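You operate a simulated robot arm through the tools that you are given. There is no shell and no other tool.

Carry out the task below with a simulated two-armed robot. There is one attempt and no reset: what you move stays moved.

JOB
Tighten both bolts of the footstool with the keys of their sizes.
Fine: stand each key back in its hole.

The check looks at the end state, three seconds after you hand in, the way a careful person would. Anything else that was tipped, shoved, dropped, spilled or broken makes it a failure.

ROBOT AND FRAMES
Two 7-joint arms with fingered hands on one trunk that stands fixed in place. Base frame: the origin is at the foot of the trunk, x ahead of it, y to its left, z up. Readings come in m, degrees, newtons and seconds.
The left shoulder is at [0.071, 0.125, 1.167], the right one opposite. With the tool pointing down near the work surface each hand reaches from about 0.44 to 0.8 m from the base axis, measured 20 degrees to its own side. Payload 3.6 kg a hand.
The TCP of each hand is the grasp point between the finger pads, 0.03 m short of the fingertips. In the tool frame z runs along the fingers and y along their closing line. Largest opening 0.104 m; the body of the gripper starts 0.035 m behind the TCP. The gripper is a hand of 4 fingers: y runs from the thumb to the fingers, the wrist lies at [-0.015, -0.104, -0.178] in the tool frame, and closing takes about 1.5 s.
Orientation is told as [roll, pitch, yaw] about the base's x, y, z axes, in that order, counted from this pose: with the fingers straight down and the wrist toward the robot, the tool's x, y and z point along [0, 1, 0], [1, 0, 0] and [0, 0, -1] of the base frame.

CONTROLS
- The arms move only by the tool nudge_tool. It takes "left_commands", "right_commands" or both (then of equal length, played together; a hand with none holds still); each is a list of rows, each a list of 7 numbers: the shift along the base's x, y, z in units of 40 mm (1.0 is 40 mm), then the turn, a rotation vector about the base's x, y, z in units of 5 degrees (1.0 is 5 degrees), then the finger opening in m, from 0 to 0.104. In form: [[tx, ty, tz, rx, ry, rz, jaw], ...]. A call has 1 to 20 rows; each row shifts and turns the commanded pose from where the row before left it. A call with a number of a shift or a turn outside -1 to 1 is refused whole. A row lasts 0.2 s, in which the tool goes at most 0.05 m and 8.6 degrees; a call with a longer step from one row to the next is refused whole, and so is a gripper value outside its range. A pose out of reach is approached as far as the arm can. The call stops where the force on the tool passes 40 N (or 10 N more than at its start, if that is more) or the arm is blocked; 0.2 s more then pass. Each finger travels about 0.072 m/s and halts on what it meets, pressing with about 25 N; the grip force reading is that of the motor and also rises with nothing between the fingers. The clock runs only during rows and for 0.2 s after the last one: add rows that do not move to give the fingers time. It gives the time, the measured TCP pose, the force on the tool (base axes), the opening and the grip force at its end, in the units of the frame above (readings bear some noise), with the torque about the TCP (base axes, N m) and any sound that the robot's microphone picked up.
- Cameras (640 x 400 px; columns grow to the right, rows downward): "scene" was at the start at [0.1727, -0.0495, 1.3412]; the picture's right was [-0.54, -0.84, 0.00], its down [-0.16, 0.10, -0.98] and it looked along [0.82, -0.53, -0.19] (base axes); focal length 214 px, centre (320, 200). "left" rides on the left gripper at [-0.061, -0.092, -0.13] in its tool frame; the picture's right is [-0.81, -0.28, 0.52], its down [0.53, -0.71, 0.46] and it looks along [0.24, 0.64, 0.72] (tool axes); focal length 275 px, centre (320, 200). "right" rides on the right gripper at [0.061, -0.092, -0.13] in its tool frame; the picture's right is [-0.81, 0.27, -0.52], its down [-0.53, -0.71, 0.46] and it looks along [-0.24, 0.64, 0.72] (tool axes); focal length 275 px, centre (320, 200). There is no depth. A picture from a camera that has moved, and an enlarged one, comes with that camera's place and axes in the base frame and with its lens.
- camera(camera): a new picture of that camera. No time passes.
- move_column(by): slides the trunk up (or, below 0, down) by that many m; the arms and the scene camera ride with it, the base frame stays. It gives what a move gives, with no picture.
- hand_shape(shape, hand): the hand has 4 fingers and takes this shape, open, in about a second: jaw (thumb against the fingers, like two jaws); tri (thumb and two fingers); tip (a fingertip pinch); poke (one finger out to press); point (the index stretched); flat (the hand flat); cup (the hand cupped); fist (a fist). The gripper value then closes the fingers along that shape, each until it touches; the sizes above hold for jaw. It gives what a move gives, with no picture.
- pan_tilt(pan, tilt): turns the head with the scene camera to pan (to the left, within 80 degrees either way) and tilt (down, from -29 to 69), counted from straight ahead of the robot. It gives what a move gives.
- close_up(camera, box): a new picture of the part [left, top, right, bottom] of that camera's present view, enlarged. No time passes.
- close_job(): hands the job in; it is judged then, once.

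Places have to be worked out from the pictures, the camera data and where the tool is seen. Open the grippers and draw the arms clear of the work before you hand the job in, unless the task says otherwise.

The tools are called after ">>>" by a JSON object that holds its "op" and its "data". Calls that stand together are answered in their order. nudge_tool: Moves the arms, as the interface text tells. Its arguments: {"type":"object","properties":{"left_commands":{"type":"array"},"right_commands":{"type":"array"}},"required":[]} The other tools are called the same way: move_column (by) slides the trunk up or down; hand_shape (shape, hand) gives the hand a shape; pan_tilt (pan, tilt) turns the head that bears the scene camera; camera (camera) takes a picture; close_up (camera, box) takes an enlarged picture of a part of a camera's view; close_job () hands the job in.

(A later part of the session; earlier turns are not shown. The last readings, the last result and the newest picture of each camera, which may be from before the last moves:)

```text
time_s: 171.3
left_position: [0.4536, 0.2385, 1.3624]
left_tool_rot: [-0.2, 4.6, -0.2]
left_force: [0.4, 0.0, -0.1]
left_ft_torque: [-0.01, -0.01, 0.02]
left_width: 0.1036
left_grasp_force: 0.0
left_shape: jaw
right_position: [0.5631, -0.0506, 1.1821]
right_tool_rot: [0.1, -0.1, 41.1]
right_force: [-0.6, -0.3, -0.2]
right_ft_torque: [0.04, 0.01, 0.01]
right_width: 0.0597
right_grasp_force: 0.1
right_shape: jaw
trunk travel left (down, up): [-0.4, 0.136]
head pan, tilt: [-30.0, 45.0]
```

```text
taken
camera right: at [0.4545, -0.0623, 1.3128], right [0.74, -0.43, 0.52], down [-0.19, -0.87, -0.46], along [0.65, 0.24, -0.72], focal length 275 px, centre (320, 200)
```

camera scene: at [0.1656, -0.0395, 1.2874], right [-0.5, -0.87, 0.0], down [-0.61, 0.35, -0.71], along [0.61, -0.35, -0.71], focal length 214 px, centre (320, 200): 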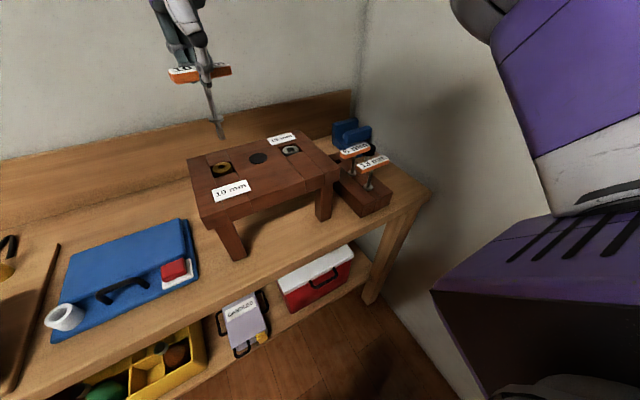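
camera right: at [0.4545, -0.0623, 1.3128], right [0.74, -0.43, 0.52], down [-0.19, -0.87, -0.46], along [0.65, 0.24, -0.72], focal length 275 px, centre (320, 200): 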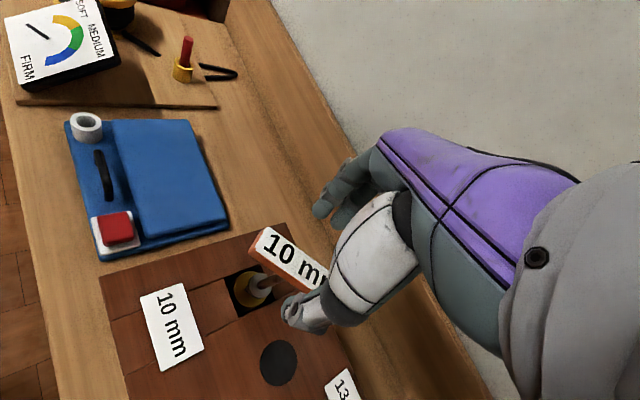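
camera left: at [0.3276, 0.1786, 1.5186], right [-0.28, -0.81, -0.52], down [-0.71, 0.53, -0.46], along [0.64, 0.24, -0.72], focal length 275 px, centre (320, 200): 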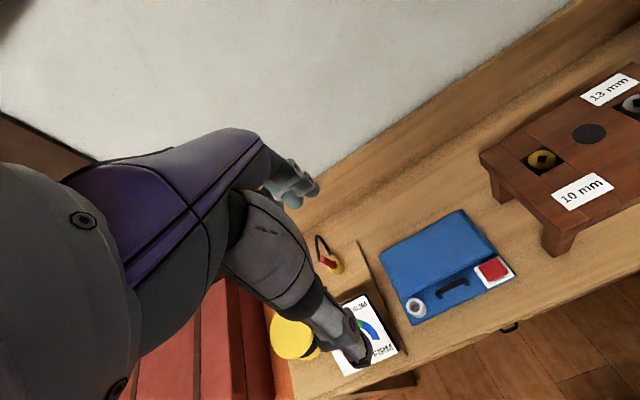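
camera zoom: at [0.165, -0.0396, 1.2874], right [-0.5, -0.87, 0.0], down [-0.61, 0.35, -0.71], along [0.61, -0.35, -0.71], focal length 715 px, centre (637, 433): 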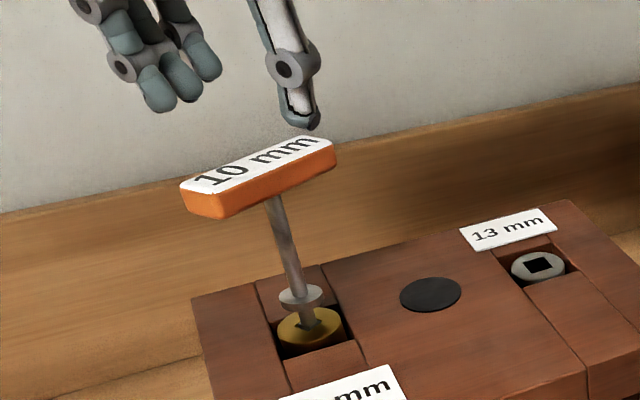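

The key stands in the brass bolt with its bar at about yaw 23°. I now place the open hand so that the finger row is just beyond the far side of the bar's right half: yaw 20°, TCP about (0.580, -0.108), still above the bar.

>>> {"op": "nudge_tool", "data": {"right_commands": [[0.085, -0.286, 0, 0, 0, -0.84, 0.06], [0.085, -0.286, 0, 0, 0, -0.84, 0.06], [0.085, -0.286, 0, 0, 0, -0.84, 0.06], [0.085, -0.286, 0, 0, 0, -0.84, 0.06], [0.085, -0.286, 0, 0, 0, -0.84, 0.06], [0, 0, 0, 0, 0, 0, 0.06]]}}

>>> {"op": "camera", "data": {"camera": "right"}}

>>> {"op": "close_up", "data": {"camera": "scene", "box": [185, 50, 285, 190]}}

```text
time_s: 172.7
left_position: [0.4536, 0.2387, 1.3623]
left_tool_rot: [-0.2, 4.6, -0.2]
left_force: [-0.1, 0.3, -0.3]
left_ft_torque: [0.0, 0.0, 0.02]
left_width: 0.1036
left_grasp_force: 0.0
left_shape: jaw
right_position: [0.5799, -0.1083, 1.1821]
right_tool_rot: [0.1, -0.1, 19.9]
right_force: [0.0, 0.4, -0.1]
right_ft_torque: [0.04, 0.02, 0.02]
right_width: 0.0595
right_grasp_force: 0.1
right_shape: jaw
trunk travel left (down, up): [-0.4, 0.136]
head pan, tilt: [-30.0, 45.0]
```

```text
taken
camera right: at [0.4743, -0.0793, 1.3119], right [0.53, -0.67, 0.52], down [-0.49, -0.74, -0.46], along [0.69, -0.01, -0.72], focal length 275 px, centre (320, 200)
```

right: 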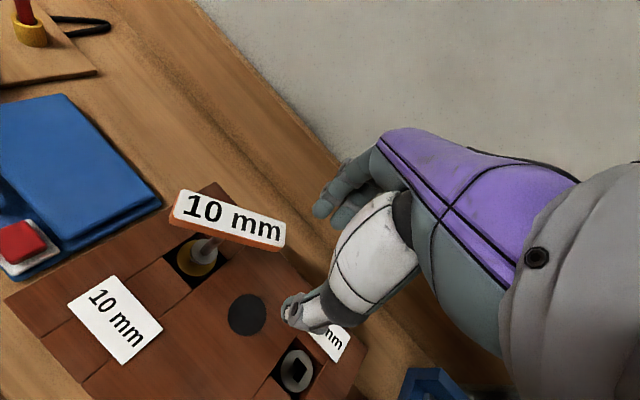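

```text
2.86 times, centred on (235, 120) of scene
camera zoom: at [0.165, -0.0395, 1.2874], right [-0.5, -0.87, 0.0], down [-0.61, 0.35, -0.71], along [0.61, -0.35, -0.71], focal length 613 px, centre (563, 429)
```

zoom: 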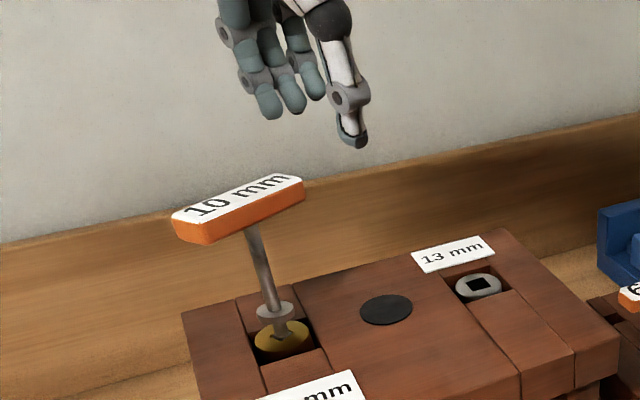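

From both cameras the bar's top centre is (0.571, -0.049, 1.125) with yaw about 37°. I shift the hand to (0.5915, -0.1054) and go down so the finger row stands just beyond the bar's right half.

>>> {"op": "nudge_tool", "data": {"right_commands": [[0.29, 0.0725, 0, 0, 0, 0, 0.06], [0, 0, -0.4, 0, 0, 0, 0.06], [0, 0, -0.5, 0, 0, 0, 0.06], [0, 0, -0.5, 0, 0, 0, 0.06], [0, 0, -0.25, 0, 0, 0, 0.06], [0, 0, 0, 0, 0, 0, 0.06]]}}

>>> {"op": "camera", "data": {"camera": "right"}}

>>> {"op": "close_up", "data": {"camera": "scene", "box": [185, 50, 285, 190]}}

```text
time_s: 174.1
left_position: [0.4541, 0.2384, 1.3604]
left_tool_rot: [-0.1, 4.6, -0.1]
left_force: [-0.1, 0.8, -0.1]
left_ft_torque: [0.03, 0.0, 0.0]
left_width: 0.1035
left_grasp_force: 0.0
left_shape: jaw
right_position: [0.591, -0.1048, 1.1157]
right_tool_rot: [0.1, -0.1, 19.9]
right_force: [-0.5, 0.7, -0.3]
right_ft_torque: [0.0, 0.0, 0.02]
right_width: 0.0595
right_grasp_force: 0.0
right_shape: jaw
trunk travel left (down, up): [-0.4, 0.136]
head pan, tilt: [-30.0, 45.0]
```

```text
taken
camera right: at [0.4854, -0.0763, 1.2458], right [0.53, -0.67, 0.52], down [-0.49, -0.74, -0.46], along [0.69, -0.01, -0.72], focal length 275 px, centre (320, 200)
```

right: 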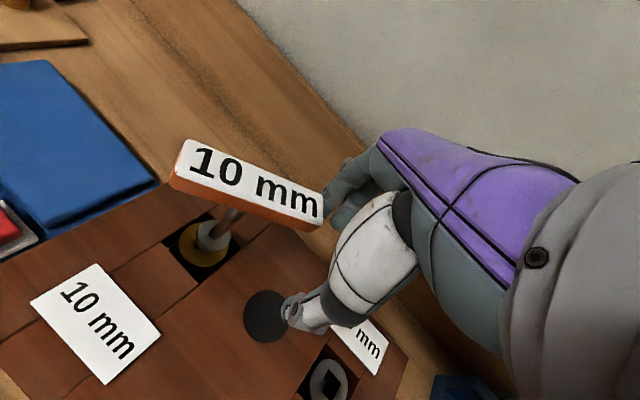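

```text
2.86 times, centred on (235, 120) of scene
camera zoom: at [0.1649, -0.0396, 1.2875], right [-0.5, -0.87, 0.0], down [-0.61, 0.35, -0.71], along [0.61, -0.35, -0.71], focal length 613 px, centre (563, 429)
```

zoom: 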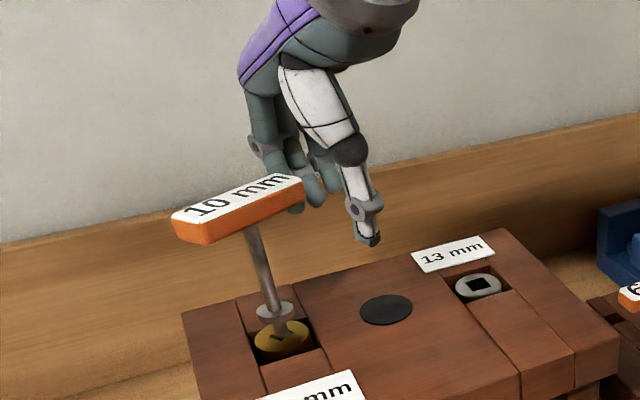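

The index finger stands right by the far side of the bar's right end. I zoom to see the gap before pushing.

>>> {"op": "close_up", "data": {"camera": "right", "box": [260, 140, 400, 260]}}

>>> {"op": "close_up", "data": {"camera": "scene", "box": [240, 90, 290, 140]}}

```text
3.33 times, centred on (330, 200) of right
camera zoom: at [0.4854, -0.0763, 1.2458], right [0.53, -0.67, 0.52], down [-0.49, -0.74, -0.46], along [0.69, -0.01, -0.72], focal length 918 px, centre (287, 200)
```

zoom: 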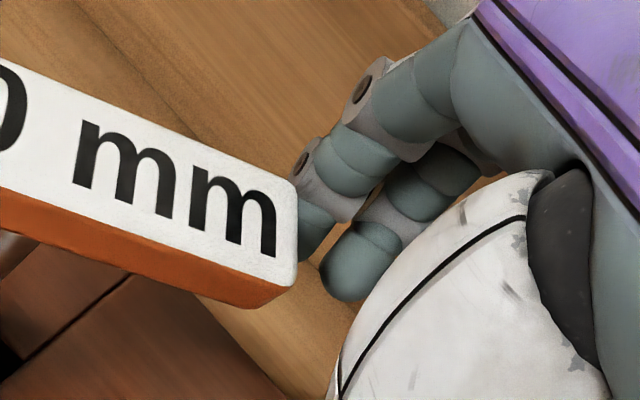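

```text
8.00 times, centred on (265, 115) of scene
camera zoom: at [0.1649, -0.0396, 1.2875], right [-0.5, -0.87, 0.0], down [-0.61, 0.35, -0.71], along [0.61, -0.35, -0.71], focal length 1716 px, centre (760, 880)
```

zoom: 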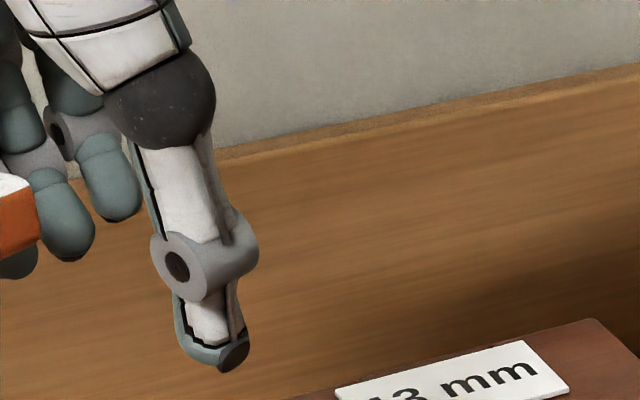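

The index finger is near the hand's centre line, so I must come about 2 cm closer to the bolt to catch the bar. I shift to (0.585, -0.087), staying beyond the bar's far face, and look again.

>>> {"op": "nudge_tool", "data": {"right_commands": [[-0.08, 0.23, 0, 0, 0, 0, 0.06], [-0.08, 0.23, 0, 0, 0, 0, 0.06], [0, 0, 0, 0, 0, 0, 0.06]]}}

>>> {"op": "close_up", "data": {"camera": "right", "box": [240, 120, 400, 260]}}

>>> {"op": "close_up", "data": {"camera": "scene", "box": [200, 60, 290, 180]}}

```text
time_s: 174.9
left_position: [0.4534, 0.2378, 1.3623]
left_tool_rot: [-0.3, 4.5, -0.2]
left_force: [-1.0, 0.1, 0.4]
left_ft_torque: [-0.01, 0.01, 0.02]
left_width: 0.1038
left_grasp_force: 0.1
left_shape: jaw
right_position: [0.5858, -0.0859, 1.1165]
right_tool_rot: [0.1, -0.1, 19.9]
right_force: [-0.3, -0.6, 0.6]
right_ft_torque: [0.01, -0.02, -0.01]
right_width: 0.0598
right_grasp_force: 0.0
right_shape: jaw
trunk travel left (down, up): [-0.4, 0.136]
head pan, tilt: [-30.0, 45.0]
```

```text
2.86 times, centred on (320, 190) of right
camera zoom: at [0.4791, -0.0577, 1.2463], right [0.53, -0.67, 0.52], down [-0.49, -0.74, -0.46], along [0.69, -0.01, -0.72], focal length 786 px, centre (320, 229)
```

zoom: 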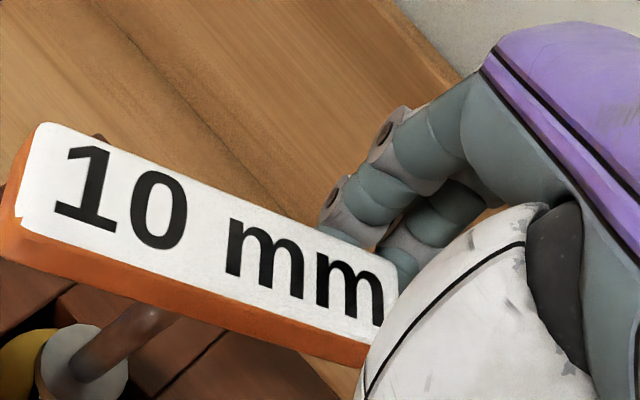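

```text
3.33 times, centred on (245, 120) of scene
camera zoom: at [0.1649, -0.0396, 1.2875], right [-0.5, -0.87, 0.0], down [-0.61, 0.35, -0.71], along [0.61, -0.35, -0.71], focal length 715 px, centre (570, 467)
```

zoom: 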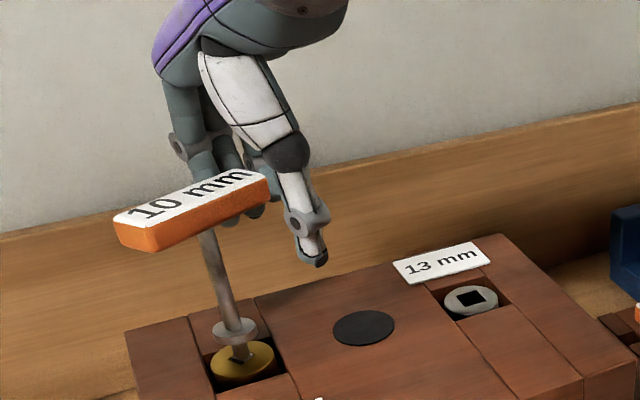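

The index finger is behind the bar's right half. I begin the push: the hand moves toward the robot along the arc; first 14 mm.

>>> {"op": "nudge_tool", "data": {"right_commands": [[-0.1175, -0.05, 0, 0, 0, 0, 0.06], [-0.1175, -0.05, 0, 0, 0, 0, 0.06], [-0.1175, -0.05, 0, 0, 0, 0, 0.06], [0, 0, 0, 0, 0, 0, 0.06]]}}

>>> {"op": "close_up", "data": {"camera": "right", "box": [220, 120, 400, 280]}}

>>> {"op": "close_up", "data": {"camera": "scene", "box": [200, 60, 290, 180]}}

```text
time_s: 175.9
left_position: [0.4535, 0.2388, 1.3618]
left_tool_rot: [-0.2, 4.7, -0.2]
left_force: [-0.3, 0.4, 0.1]
left_ft_torque: [-0.03, -0.01, 0.05]
left_width: 0.1037
left_grasp_force: 0.0
left_shape: jaw
right_position: [0.5716, -0.0927, 1.1153]
right_tool_rot: [0.1, -0.1, 19.9]
right_force: [-0.5, 0.5, 0.2]
right_ft_torque: [0.0, 0.0, 0.02]
right_width: 0.0598
right_grasp_force: 0.0
right_shape: jaw
trunk travel left (down, up): [-0.4, 0.136]
head pan, tilt: [-30.0, 45.0]
```

```text
2.50 times, centred on (310, 200) of right
camera zoom: at [0.4653, -0.0638, 1.2463], right [0.53, -0.67, 0.52], down [-0.49, -0.74, -0.46], along [0.69, -0.01, -0.72], focal length 688 px, centre (345, 200)
```

zoom: 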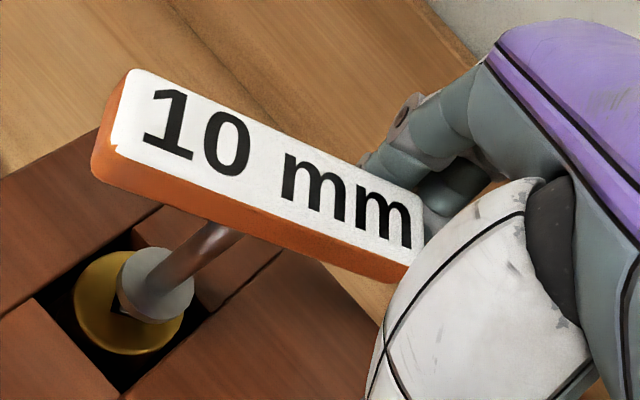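

```text
3.33 times, centred on (245, 120) of scene
camera zoom: at [0.1651, -0.0396, 1.2874], right [-0.5, -0.87, 0.0], down [-0.61, 0.35, -0.71], along [0.61, -0.35, -0.71], focal length 715 px, centre (570, 467)
```

zoom: 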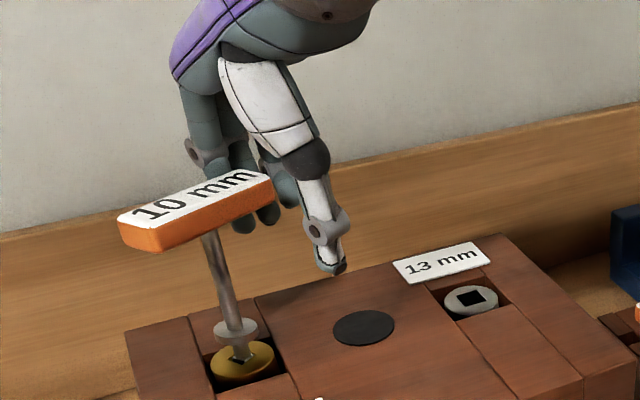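

Contact is just starting. I push on along the arc, about 30° worth, and watch force and bar.

>>> {"op": "nudge_tool", "data": {"right_commands": [[-0.079, -0.086, 0, 0, 0, 0, 0.06], [-0.079, -0.086, 0, 0, 0, 0, 0.06], [-0.0875, -0.055, 0, 0, 0, 0, 0.06], [-0.0875, -0.055, 0, 0, 0, 0, 0.06], [0, 0, 0, 0, 0, 0, 0.06]]}}

>>> {"op": "close_up", "data": {"camera": "right", "box": [200, 120, 400, 280]}}

>>> {"op": "close_up", "data": {"camera": "scene", "box": [200, 60, 290, 180]}}

```text
time_s: 177.1
left_position: [0.4545, 0.2377, 1.3621]
left_tool_rot: [-0.2, 4.6, -0.1]
left_force: [-0.1, -0.3, 0.3]
left_ft_torque: [0.02, 0.01, 0.0]
left_width: 0.1036
left_grasp_force: 0.0
left_shape: jaw
right_position: [0.5585, -0.1024, 1.1151]
right_tool_rot: [0.1, -0.1, 19.9]
right_force: [1.3, 1.4, 0.4]
right_ft_torque: [0.03, -0.01, 0.0]
right_width: 0.0607
right_grasp_force: 0.1
right_shape: jaw
trunk travel left (down, up): [-0.4, 0.136]
head pan, tilt: [-30.0, 45.0]
```

```text
2.50 times, centred on (300, 200) of right
camera zoom: at [0.452, -0.0748, 1.2462], right [0.53, -0.67, 0.52], down [-0.49, -0.74, -0.46], along [0.69, -0.01, -0.72], focal length 688 px, centre (370, 200)
```

zoom: 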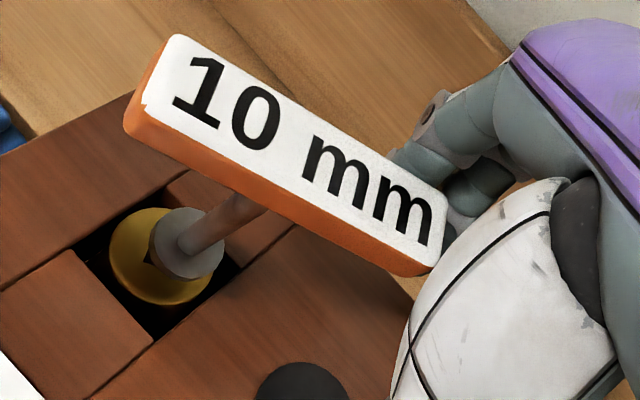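

```text
3.33 times, centred on (245, 120) of scene
camera zoom: at [0.1651, -0.0395, 1.2874], right [-0.5, -0.87, 0.0], down [-0.61, 0.35, -0.71], along [0.61, -0.35, -0.71], focal length 715 px, centre (570, 467)
```

zoom: 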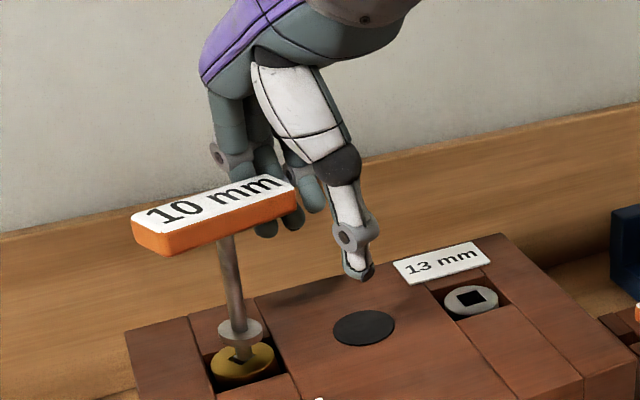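

The bar follows with about 2 N. The key leans somewhat; I check the bit in the bolt.

>>> {"op": "close_up", "data": {"camera": "scene", "box": [215, 130, 245, 180]}}

>>> {"op": "close_up", "data": {"camera": "right", "box": [225, 190, 305, 260]}}

```text
8.00 times, centred on (230, 155) of scene
camera zoom: at [0.1651, -0.0395, 1.2874], right [-0.5, -0.87, 0.0], down [-0.61, 0.35, -0.71], along [0.61, -0.35, -0.71], focal length 1716 px, centre (1040, 560)
```

zoom: 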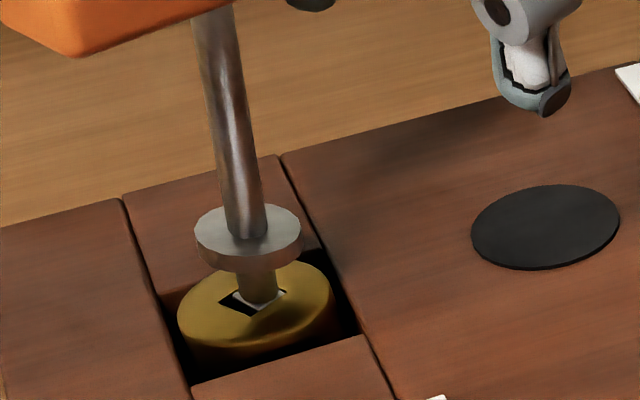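

```text
5.71 times, centred on (265, 225) of right
camera zoom: at [0.452, -0.0748, 1.2462], right [0.53, -0.67, 0.52], down [-0.49, -0.74, -0.46], along [0.69, -0.01, -0.72], focal length 1573 px, centre (634, 57)
```

zoom: 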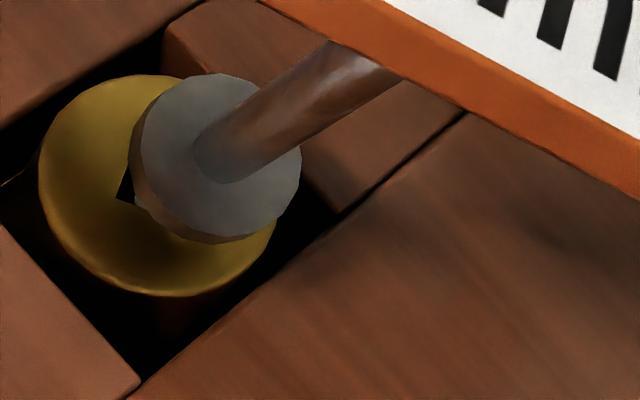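

The bit stays down in the hole. I push on along the arc for the next 30°.

>>> {"op": "nudge_tool", "data": {"right_commands": [[-0.1, -0.029, 0, 0, 0, 0, 0.06], [-0.1, -0.029, 0, 0, 0, 0, 0.06], [-0.104, -0.004, 0, 0, 0, 0, 0.06], [-0.104, -0.004, 0, 0, 0, 0, 0.06], [0, 0, 0, 0, 0, 0, 0.06]]}}

>>> {"op": "camera", "data": {"camera": "right"}}

>>> {"op": "close_up", "data": {"camera": "scene", "box": [200, 60, 290, 180]}}

>>> {"op": "close_up", "data": {"camera": "scene", "box": [215, 130, 245, 180]}}

```text
time_s: 178.3
left_position: [0.4552, 0.2383, 1.3614]
left_tool_rot: [-0.1, 4.6, -0.1]
left_force: [-0.9, 0.1, 0.5]
left_ft_torque: [-0.02, 0.01, 0.02]
left_width: 0.1037
left_grasp_force: 0.0
left_shape: jaw
right_position: [0.5425, -0.1065, 1.1159]
right_tool_rot: [0.0, 0.0, 19.9]
right_force: [2.4, -0.1, -0.6]
right_ft_torque: [-0.03, -0.02, -0.06]
right_width: 0.0607
right_grasp_force: 0.2
right_shape: jaw
trunk travel left (down, up): [-0.4, 0.136]
head pan, tilt: [-30.0, 45.0]
```

```text
taken
camera right: at [0.4354, -0.078, 1.2462], right [0.53, -0.67, 0.52], down [-0.49, -0.74, -0.46], along [0.69, -0.01, -0.72], focal length 275 px, centre (320, 200)
```

right: 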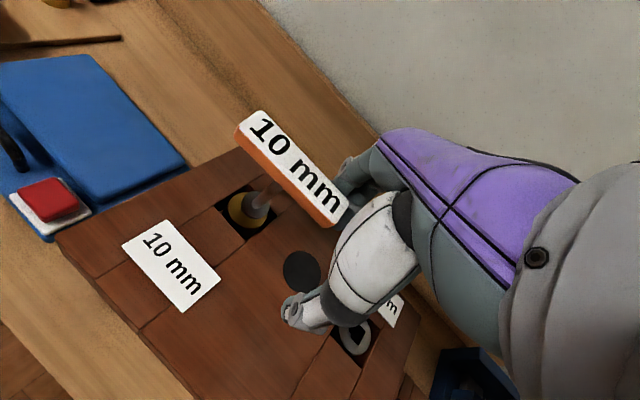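

```text
3.33 times, centred on (245, 120) of scene
camera zoom: at [0.1652, -0.0397, 1.2874], right [-0.5, -0.87, 0.0], down [-0.61, 0.35, -0.71], along [0.61, -0.35, -0.71], focal length 715 px, centre (570, 467)
```

zoom: 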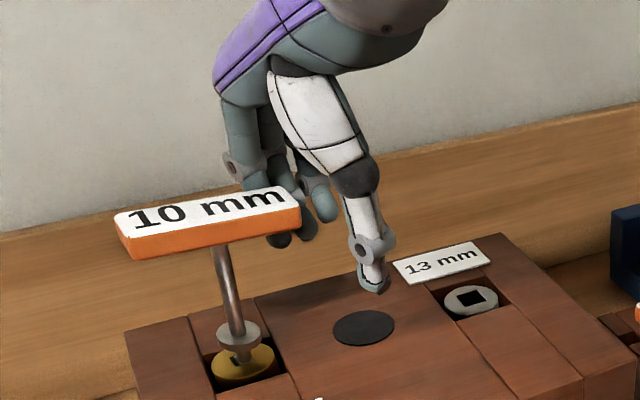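

```text
8.00 times, centred on (230, 155) of scene
camera zoom: at [0.1652, -0.0397, 1.2874], right [-0.5, -0.87, 0.0], down [-0.61, 0.35, -0.71], along [0.61, -0.35, -0.71], focal length 1716 px, centre (1040, 560)
```

zoom: 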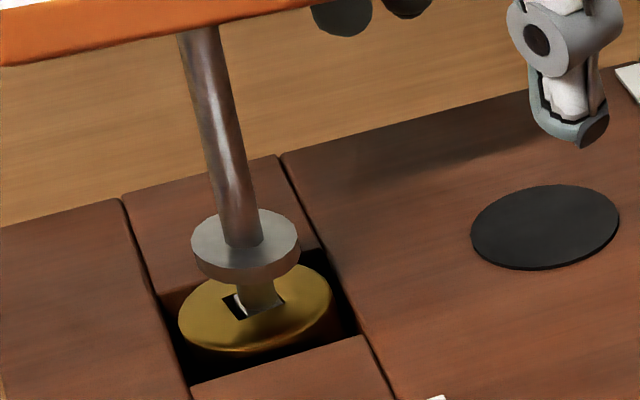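

It works: the bolt's hole has turned from 34° to about 9.5° (24° so far) with 2-3 N. I push on, aiming at the bar's end as it swings toward the robot.

>>> {"op": "nudge_tool", "data": {"right_commands": [[-0.0933, -0.016, 0, 0, 0, 0, 0.06], [-0.0933, -0.016, 0, 0, 0, 0, 0.06], [-0.0933, -0.016, 0, 0, 0, 0, 0.06], [-0.0933, -0.016, 0, 0, 0, 0, 0.06], [0, 0, 0, 0, 0, 0, 0.06]]}}

>>> {"op": "camera", "data": {"camera": "right"}}

>>> {"op": "close_up", "data": {"camera": "scene", "box": [200, 60, 290, 180]}}

>>> {"op": "close_up", "data": {"camera": "scene", "box": [215, 130, 245, 180]}}

```text
time_s: 179.5
left_position: [0.4535, 0.2382, 1.362]
left_tool_rot: [-0.1, 4.7, -0.2]
left_force: [-0.1, 0.0, 0.8]
left_ft_torque: [0.0, -0.01, 0.02]
left_width: 0.1037
left_grasp_force: 0.1
left_shape: jaw
right_position: [0.5273, -0.1079, 1.1166]
right_tool_rot: [0.0, -0.1, 20.0]
right_force: [0.6, 0.9, -1.0]
right_ft_torque: [-0.02, -0.03, -0.02]
right_width: 0.0605
right_grasp_force: 0.0
right_shape: jaw
trunk travel left (down, up): [-0.4, 0.136]
head pan, tilt: [-30.0, 45.0]
```

```text
taken
camera right: at [0.4209, -0.08, 1.246], right [0.53, -0.67, 0.52], down [-0.49, -0.74, -0.46], along [0.69, -0.01, -0.72], focal length 275 px, centre (320, 200)
```

right: 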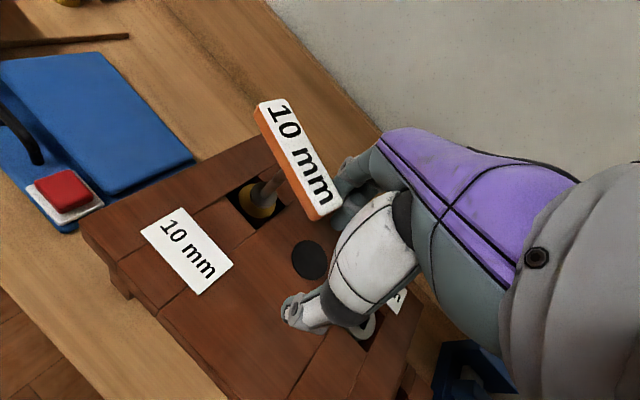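

```text
3.33 times, centred on (245, 120) of scene
camera zoom: at [0.1652, -0.0396, 1.2874], right [-0.5, -0.87, 0.0], down [-0.61, 0.35, -0.71], along [0.61, -0.35, -0.71], focal length 715 px, centre (570, 467)
```

zoom: 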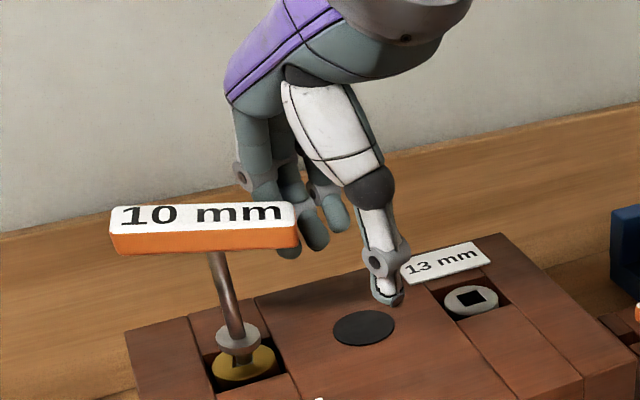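

```text
8.00 times, centred on (230, 155) of scene
camera zoom: at [0.1652, -0.0396, 1.2874], right [-0.5, -0.87, 0.0], down [-0.61, 0.35, -0.71], along [0.61, -0.35, -0.71], focal length 1716 px, centre (1040, 560)
```

zoom: 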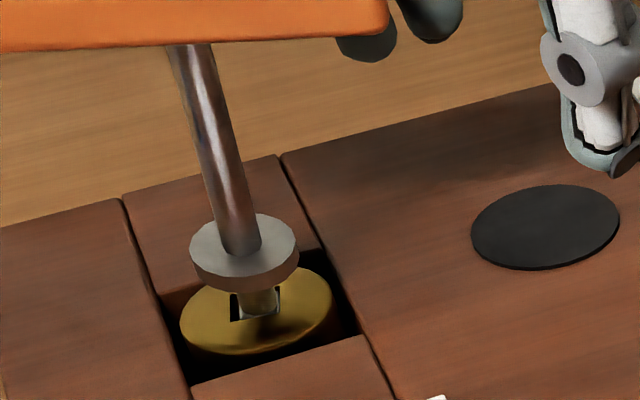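

The bar is now at about yaw -28°. I continue pushing, curving toward +y with the bar's end.

>>> {"op": "nudge_tool", "data": {"right_commands": [[-0.11, 0.01, 0, 0, 0, 0, 0.06], [-0.11, 0.03, 0, 0, 0, 0, 0.06], [-0.11, 0.04, 0, 0, 0, 0, 0.06], [-0.1, 0.06, 0, 0, 0, 0, 0.06], [0, 0, 0, 0, 0, 0, 0.06]]}}

>>> {"op": "camera", "data": {"camera": "right"}}

>>> {"op": "close_up", "data": {"camera": "scene", "box": [200, 60, 290, 180]}}

>>> {"op": "close_up", "data": {"camera": "scene", "box": [215, 130, 245, 180]}}

```text
time_s: 180.7
left_position: [0.455, 0.2375, 1.3615]
left_tool_rot: [-0.2, 4.6, -0.2]
left_force: [-0.8, -0.4, -0.1]
left_ft_torque: [0.0, 0.01, 0.0]
left_width: 0.1036
left_grasp_force: 0.0
left_shape: jaw
right_position: [0.5108, -0.1034, 1.1162]
right_tool_rot: [0.1, -0.1, 19.8]
right_force: [1.3, -0.2, -0.3]
right_ft_torque: [-0.01, -0.01, -0.04]
right_width: 0.0608
right_grasp_force: 0.0
right_shape: jaw
trunk travel left (down, up): [-0.4, 0.136]
head pan, tilt: [-30.0, 45.0]
```

```text
taken
camera right: at [0.4038, -0.0746, 1.2462], right [0.53, -0.67, 0.52], down [-0.49, -0.74, -0.46], along [0.69, -0.01, -0.72], focal length 275 px, centre (320, 200)
```

right: 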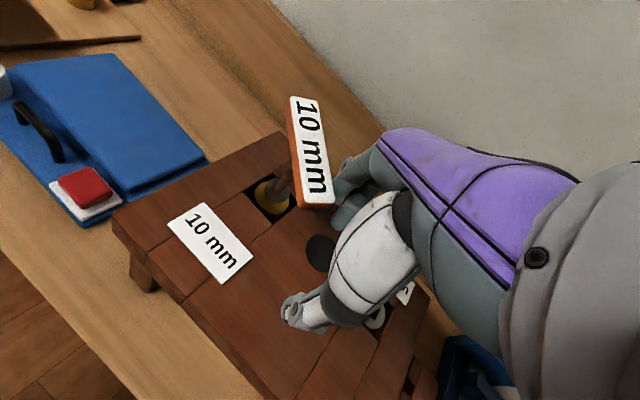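

```text
3.33 times, centred on (245, 120) of scene
camera zoom: at [0.1653, -0.0397, 1.2874], right [-0.5, -0.87, 0.0], down [-0.61, 0.35, -0.71], along [0.61, -0.35, -0.71], focal length 715 px, centre (570, 467)
```

zoom: 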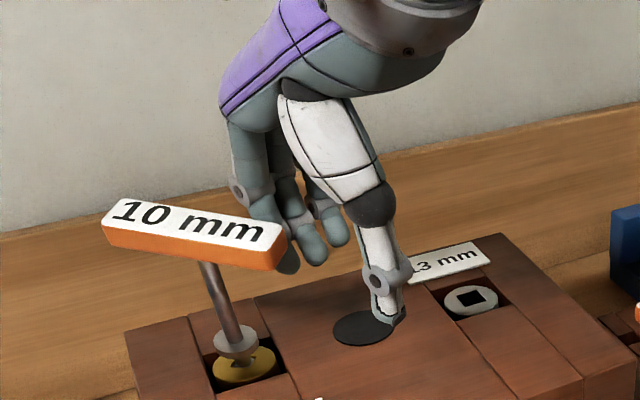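

```text
8.00 times, centred on (230, 155) of scene
camera zoom: at [0.1653, -0.0397, 1.2874], right [-0.5, -0.87, 0.0], down [-0.61, 0.35, -0.71], along [0.61, -0.35, -0.71], focal length 1716 px, centre (1040, 560)
```

zoom: 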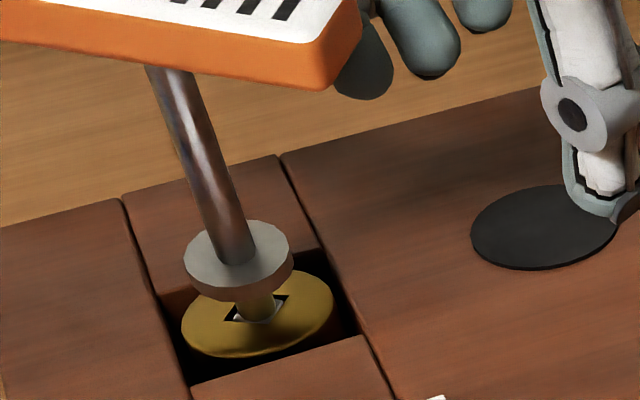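

The bar is at about yaw -39° now (76° of bar travel). I keep following its end, now more toward +y.

>>> {"op": "nudge_tool", "data": {"right_commands": [[-0.07, 0.07, 0, 0, 0, 0, 0.06], [-0.06, 0.085, 0, 0, 0, 0, 0.06], [-0.05, 0.095, 0, 0, 0, 0, 0.06], [-0.04, 0.1, 0, 0, 0, 0, 0.06], [0, 0, 0, 0, 0, 0, 0.06]]}}

>>> {"op": "camera", "data": {"camera": "right"}}

>>> {"op": "close_up", "data": {"camera": "scene", "box": [200, 60, 290, 180]}}

>>> {"op": "close_up", "data": {"camera": "scene", "box": [215, 130, 245, 180]}}

```text
time_s: 181.9
left_position: [0.4537, 0.2379, 1.3615]
left_tool_rot: [-0.3, 4.5, -0.1]
left_force: [0.3, -0.4, -0.2]
left_ft_torque: [0.03, -0.03, 0.0]
left_width: 0.1038
left_grasp_force: 0.1
left_shape: jaw
right_position: [0.5008, -0.0881, 1.1168]
right_tool_rot: [0.1, -0.1, 19.9]
right_force: [1.3, -1.7, -2.0]
right_ft_torque: [-0.02, 0.01, -0.13]
right_width: 0.0598
right_grasp_force: 0.1
right_shape: jaw
trunk travel left (down, up): [-0.4, 0.136]
head pan, tilt: [-30.0, 45.0]
```

```text
taken
camera right: at [0.3948, -0.0605, 1.2461], right [0.53, -0.67, 0.52], down [-0.49, -0.74, -0.46], along [0.69, -0.01, -0.72], focal length 275 px, centre (320, 200)
```

right: 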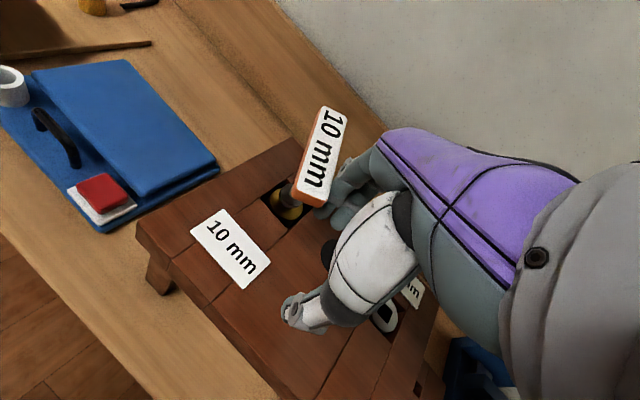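

```text
3.33 times, centred on (245, 120) of scene
camera zoom: at [0.1651, -0.0399, 1.2874], right [-0.5, -0.87, 0.0], down [-0.61, 0.35, -0.71], along [0.61, -0.35, -0.71], focal length 715 px, centre (570, 467)
```

zoom: 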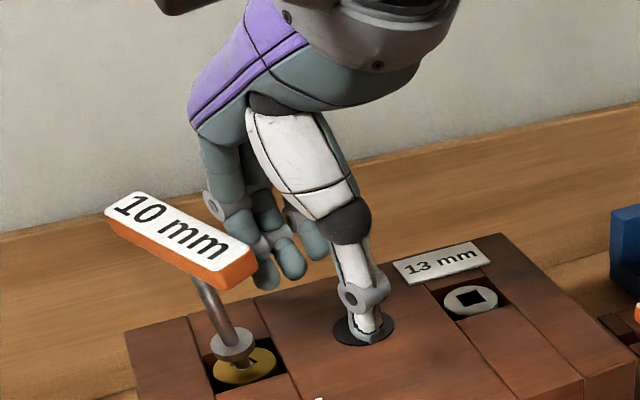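

```text
8.00 times, centred on (230, 155) of scene
camera zoom: at [0.1651, -0.0399, 1.2874], right [-0.5, -0.87, 0.0], down [-0.61, 0.35, -0.71], along [0.61, -0.35, -0.71], focal length 1716 px, centre (1040, 560)
```

zoom: 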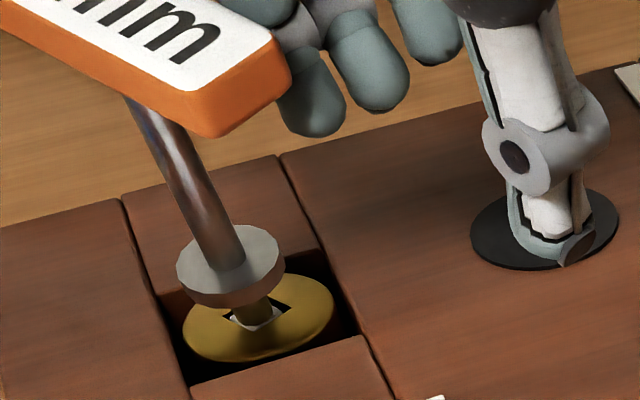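

The bar is at about yaw -64° (101° of travel); the hole has turned roughly 90°. I keep pushing its near end toward +y.

>>> {"op": "nudge_tool", "data": {"right_commands": [[-0.05, 0.1, 0, 0, 0, 0, 0.06], [-0.05, 0.1, 0, 0, 0, 0, 0.06], [-0.05, 0.1, 0, 0, 0, 0, 0.06], [0, 0, 0, 0, 0, 0, 0.06]]}}

>>> {"op": "camera", "data": {"camera": "right"}}

>>> {"op": "close_up", "data": {"camera": "scene", "box": [200, 60, 290, 180]}}

>>> {"op": "close_up", "data": {"camera": "scene", "box": [215, 130, 245, 180]}}

```text
time_s: 182.9
left_position: [0.4544, 0.2371, 1.362]
left_tool_rot: [-0.3, 4.6, -0.2]
left_force: [-0.3, 0.0, -0.7]
left_ft_torque: [0.02, -0.01, -0.01]
left_width: 0.1038
left_grasp_force: 0.0
left_shape: jaw
right_position: [0.4944, -0.076, 1.1158]
right_tool_rot: [0.1, -0.1, 19.9]
right_force: [0.5, -1.5, -0.3]
right_ft_torque: [0.0, 0.04, -0.1]
right_width: 0.06
right_grasp_force: 0.1
right_shape: jaw
trunk travel left (down, up): [-0.4, 0.136]
head pan, tilt: [-30.0, 45.0]
```

```text
taken
camera right: at [0.3886, -0.0486, 1.2462], right [0.53, -0.67, 0.52], down [-0.49, -0.74, -0.46], along [0.69, -0.01, -0.72], focal length 275 px, centre (320, 200)
```

right: 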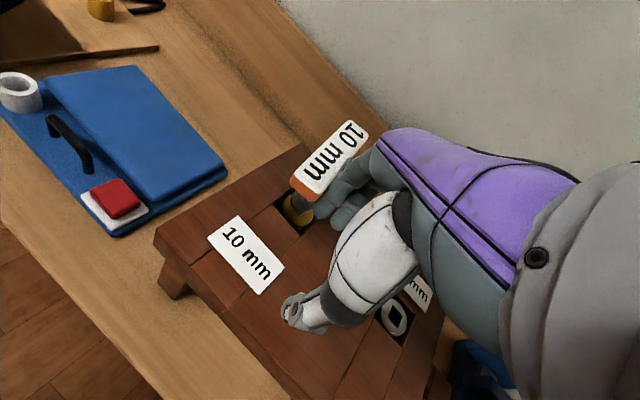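

```text
3.33 times, centred on (245, 120) of scene
camera zoom: at [0.1651, -0.0398, 1.2874], right [-0.5, -0.87, 0.0], down [-0.61, 0.35, -0.71], along [0.61, -0.35, -0.71], focal length 715 px, centre (570, 467)
```

zoom: 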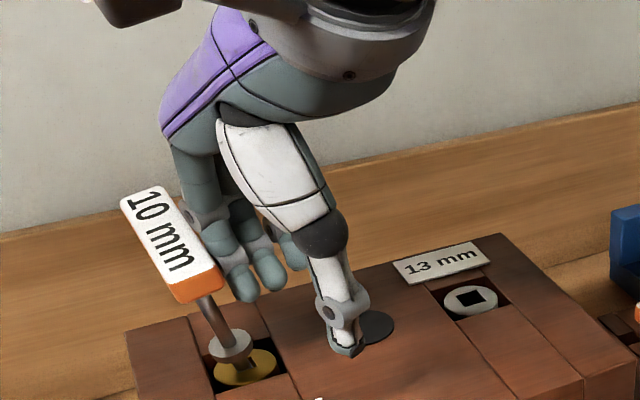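

```text
8.00 times, centred on (230, 155) of scene
camera zoom: at [0.1651, -0.0398, 1.2874], right [-0.5, -0.87, 0.0], down [-0.61, 0.35, -0.71], along [0.61, -0.35, -0.71], focal length 1716 px, centre (1040, 560)
```

zoom: 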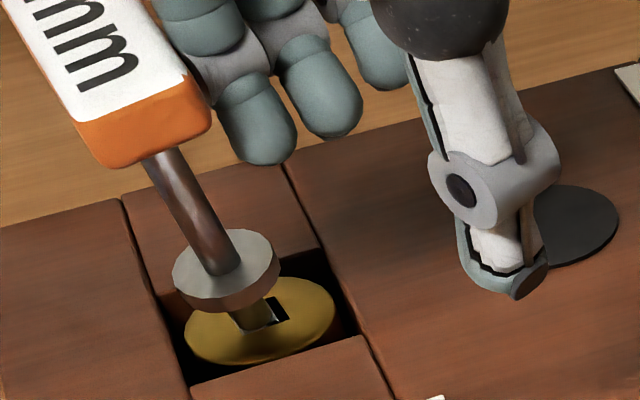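

The bar is at about yaw -81° (118° of travel). I zoom in on the bolt to measure the hole's angle and see whether it has begun to bind.

>>> {"op": "close_up", "data": {"camera": "scene", "box": [217, 155, 240, 180]}}

>>> {"op": "close_up", "data": {"camera": "right", "box": [270, 175, 330, 235]}}

```text
16.00 times, centred on (228, 168) of scene
camera zoom: at [0.1651, -0.0398, 1.2874], right [-0.5, -0.87, 0.0], down [-0.61, 0.35, -0.71], along [0.61, -0.35, -0.71], focal length 3432 px, centre (1784, 720)
```

zoom: 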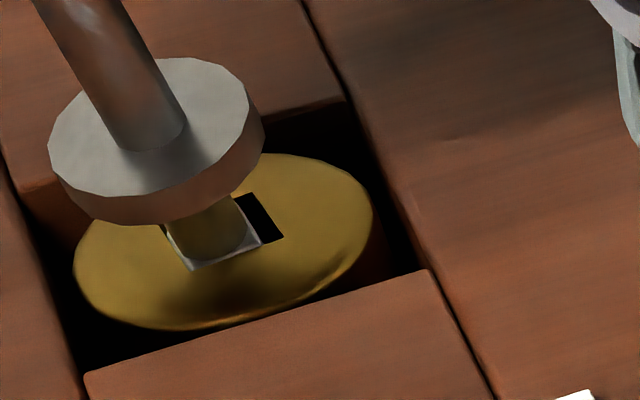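

```text
6.67 times, centred on (300, 205) of right
camera zoom: at [0.3886, -0.0486, 1.2462], right [0.53, -0.67, 0.52], down [-0.49, -0.74, -0.46], along [0.69, -0.01, -0.72], focal length 1835 px, centre (453, 167)
```

zoom: 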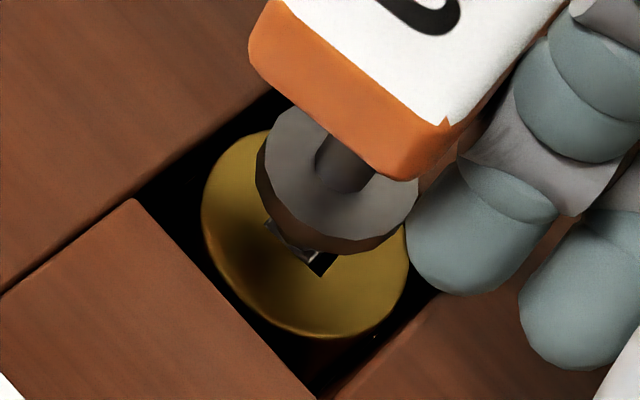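

The hole is at about 2° mod 90, i.e. the bolt has turned roughly 120°. I push a little more toward +y, watching the force for the stop.

>>> {"op": "nudge_tool", "data": {"right_commands": [[-0.03, 0.1, 0, 0, 0, 0, 0.06], [-0.02, 0.1, 0, 0, 0, 0, 0.06], [-0.01, 0.1, 0, 0, 0, 0, 0.06], [0, 0, 0, 0, 0, 0, 0.06]]}}

>>> {"op": "camera", "data": {"camera": "right"}}

>>> {"op": "close_up", "data": {"camera": "scene", "box": [200, 60, 290, 180]}}

>>> {"op": "close_up", "data": {"camera": "scene", "box": [217, 155, 240, 180]}}

```text
time_s: 183.9
left_position: [0.4548, 0.2355, 1.3613]
left_tool_rot: [0.0, 4.6, -0.2]
left_force: [0.2, -0.2, 0.3]
left_ft_torque: [-0.01, 0.01, 0.0]
left_width: 0.1037
left_grasp_force: 0.0
left_shape: jaw
right_position: [0.4936, -0.068, 1.1154]
right_tool_rot: [0.0, -0.1, 19.7]
right_force: [2.4, -13.4, 1.3]
right_ft_torque: [0.01, -0.07, -0.56]
right_width: 0.0592
right_grasp_force: 0.1
right_shape: jaw
trunk travel left (down, up): [-0.4, 0.136]
head pan, tilt: [-30.0, 45.0]
```

```text
taken
camera right: at [0.3867, -0.0387, 1.2461], right [0.53, -0.67, 0.52], down [-0.49, -0.74, -0.46], along [0.69, -0.01, -0.72], focal length 275 px, centre (320, 200)
```

right: 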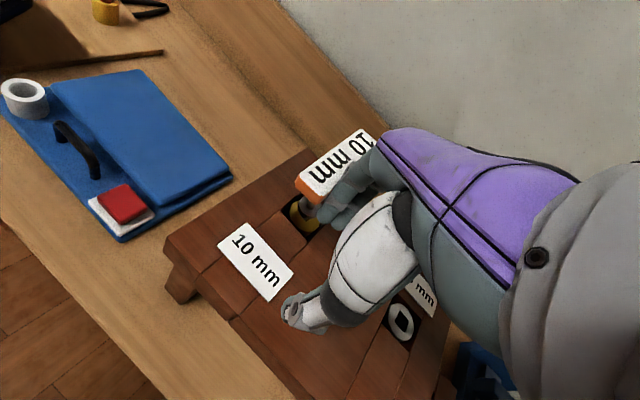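

```text
3.33 times, centred on (245, 120) of scene
camera zoom: at [0.1651, -0.0417, 1.2874], right [-0.5, -0.87, 0.0], down [-0.61, 0.35, -0.71], along [0.61, -0.35, -0.71], focal length 715 px, centre (570, 467)
```

zoom: 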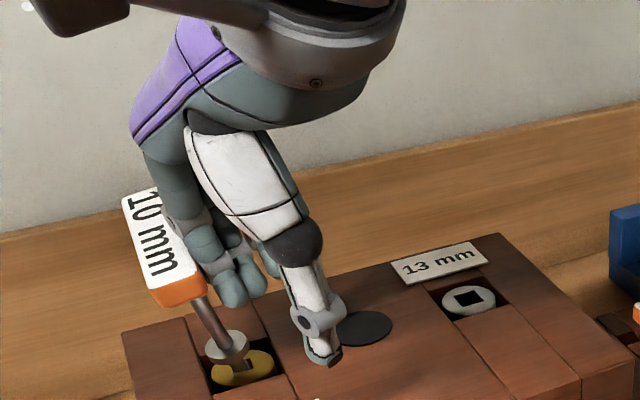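

```text
16.00 times, centred on (228, 168) of scene
camera zoom: at [0.1651, -0.0417, 1.2874], right [-0.5, -0.87, 0.0], down [-0.61, 0.35, -0.71], along [0.61, -0.35, -0.71], focal length 3432 px, centre (1784, 720)
```

zoom: 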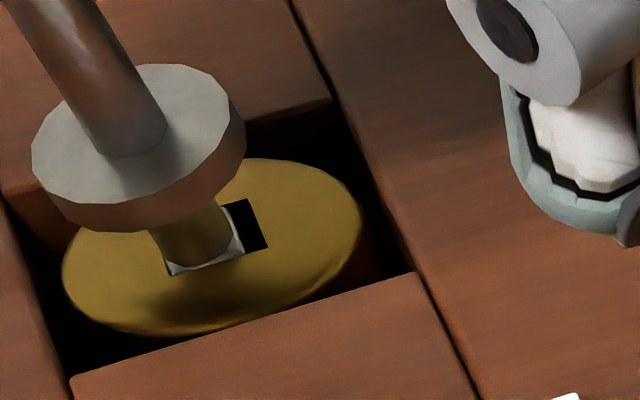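

The force jumped to 13 N and 0.5 N m: the bolt seems to have reached its stop. I back off 6 mm and check that the stool has not moved.

>>> {"op": "nudge_tool", "data": {"right_commands": [[0, -0.08, 0, 0, 0, 0, 0.06], [0, -0.1, 0, 0, 0, 0, 0.06], [0, 0, 0, 0, 0, 0, 0.06]]}}

>>> {"op": "close_up", "data": {"camera": "scene", "box": [200, 130, 310, 190]}}

>>> {"op": "close_up", "data": {"camera": "scene", "box": [217, 155, 240, 180]}}

```text
time_s: 184.7
left_position: [0.454, 0.2374, 1.3614]
left_tool_rot: [-0.2, 4.6, -0.2]
left_force: [0.5, 0.5, 0.9]
left_ft_torque: [-0.04, -0.01, -0.02]
left_width: 0.1038
left_grasp_force: 0.0
left_shape: jaw
right_position: [0.4927, -0.0717, 1.1158]
right_tool_rot: [0.1, -0.2, 20.0]
right_force: [1.9, -3.4, -0.3]
right_ft_torque: [0.01, -0.05, -0.17]
right_width: 0.06
right_grasp_force: 0.1
right_shape: jaw
trunk travel left (down, up): [-0.4, 0.136]
head pan, tilt: [-30.0, 45.0]
```

```text
5.82 times, centred on (255, 160) of scene
camera zoom: at [0.1652, -0.0401, 1.2874], right [-0.5, -0.87, 0.0], down [-0.61, 0.35, -0.71], along [0.61, -0.35, -0.71], focal length 1248 px, centre (698, 433)
```

zoom: 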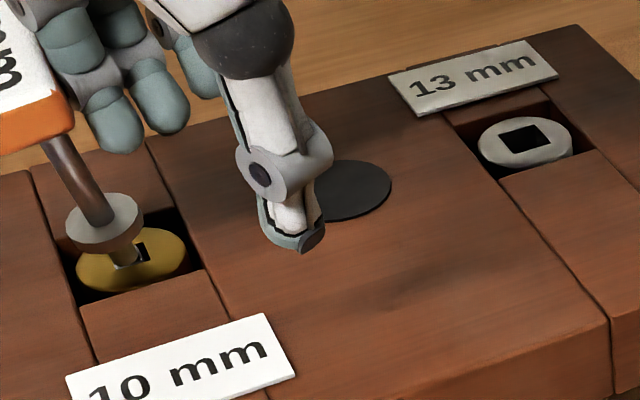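

```text
16.00 times, centred on (228, 168) of scene
camera zoom: at [0.1652, -0.0401, 1.2874], right [-0.5, -0.87, 0.0], down [-0.61, 0.35, -0.71], along [0.61, -0.35, -0.71], focal length 3432 px, centre (1784, 720)
```

zoom: 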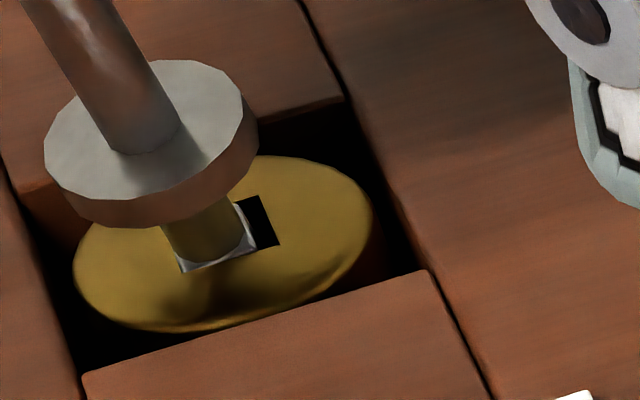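

The stool has not moved, and the brass hole has stopped at about 0° — just like the grey one — after some 125°, with about 0.6 N m applied: it is at its stop. Now I retreat the hand sideways and up, and look at how the key stands.

>>> {"op": "nudge_tool", "data": {"right_commands": [[-0.05, -0.4, 0, 0, 0, 0, 0.06], [0, -0.3, 0.3, 0, 0, 0, 0.08], [0, 0, 0.7, 0, 0, 0, 0.1], [0, 0, 0.8, 0, 0, 0, 0.104], [0, 0, 0, 0, 0, 0, 0.104]]}}

>>> {"op": "camera", "data": {"camera": "right"}}

>>> {"op": "close_up", "data": {"camera": "scene", "box": [190, 70, 270, 180]}}

>>> {"op": "close_up", "data": {"camera": "scene", "box": [217, 155, 240, 180]}}

```text
time_s: 185.9
left_position: [0.4549, 0.2389, 1.3612]
left_tool_rot: [-0.2, 4.6, -0.1]
left_force: [0.7, 0.4, -0.4]
left_ft_torque: [-0.02, 0.0, 0.0]
left_width: 0.1037
left_grasp_force: 0.2
left_shape: jaw
right_position: [0.4908, -0.0994, 1.1883]
right_tool_rot: [0.1, -0.1, 19.9]
right_force: [-0.3, 0.4, 0.9]
right_ft_torque: [0.02, 0.0, -0.02]
right_width: 0.1037
right_grasp_force: 0.1
right_shape: jaw
trunk travel left (down, up): [-0.4, 0.136]
head pan, tilt: [-30.0, 45.0]
```

```text
taken
camera right: at [0.3839, -0.0719, 1.3181], right [0.53, -0.67, 0.52], down [-0.49, -0.74, -0.46], along [0.69, -0.01, -0.72], focal length 275 px, centre (320, 200)
```

right: 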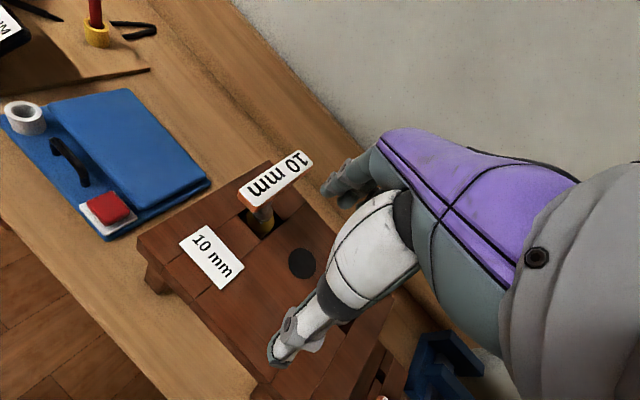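

```text
3.64 times, centred on (230, 125) of scene
camera zoom: at [0.1651, -0.0396, 1.2874], right [-0.5, -0.87, 0.0], down [-0.61, 0.35, -0.71], along [0.61, -0.35, -0.71], focal length 780 px, centre (647, 473)
```

zoom: 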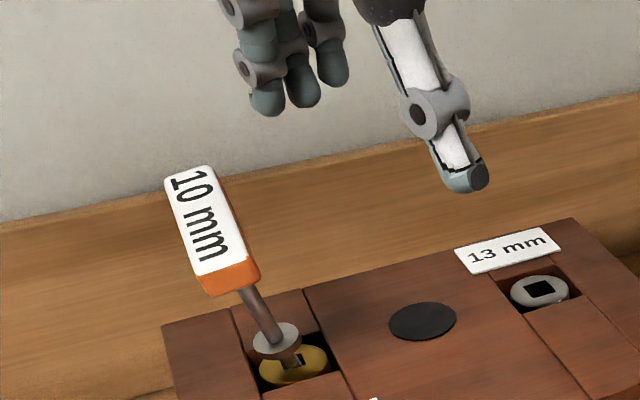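

```text
16.00 times, centred on (228, 168) of scene
camera zoom: at [0.1651, -0.0396, 1.2874], right [-0.5, -0.87, 0.0], down [-0.61, 0.35, -0.71], along [0.61, -0.35, -0.71], focal length 3432 px, centre (1784, 720)
```

zoom: 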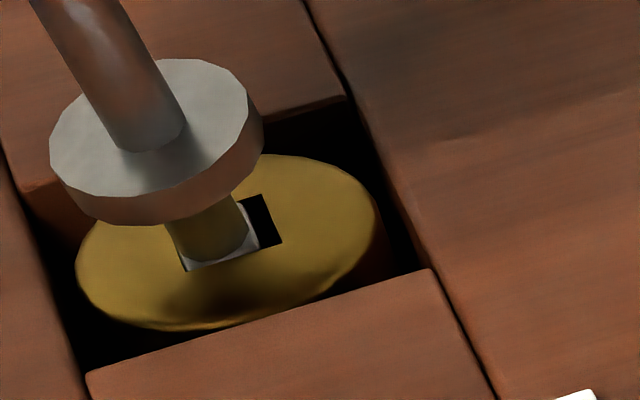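

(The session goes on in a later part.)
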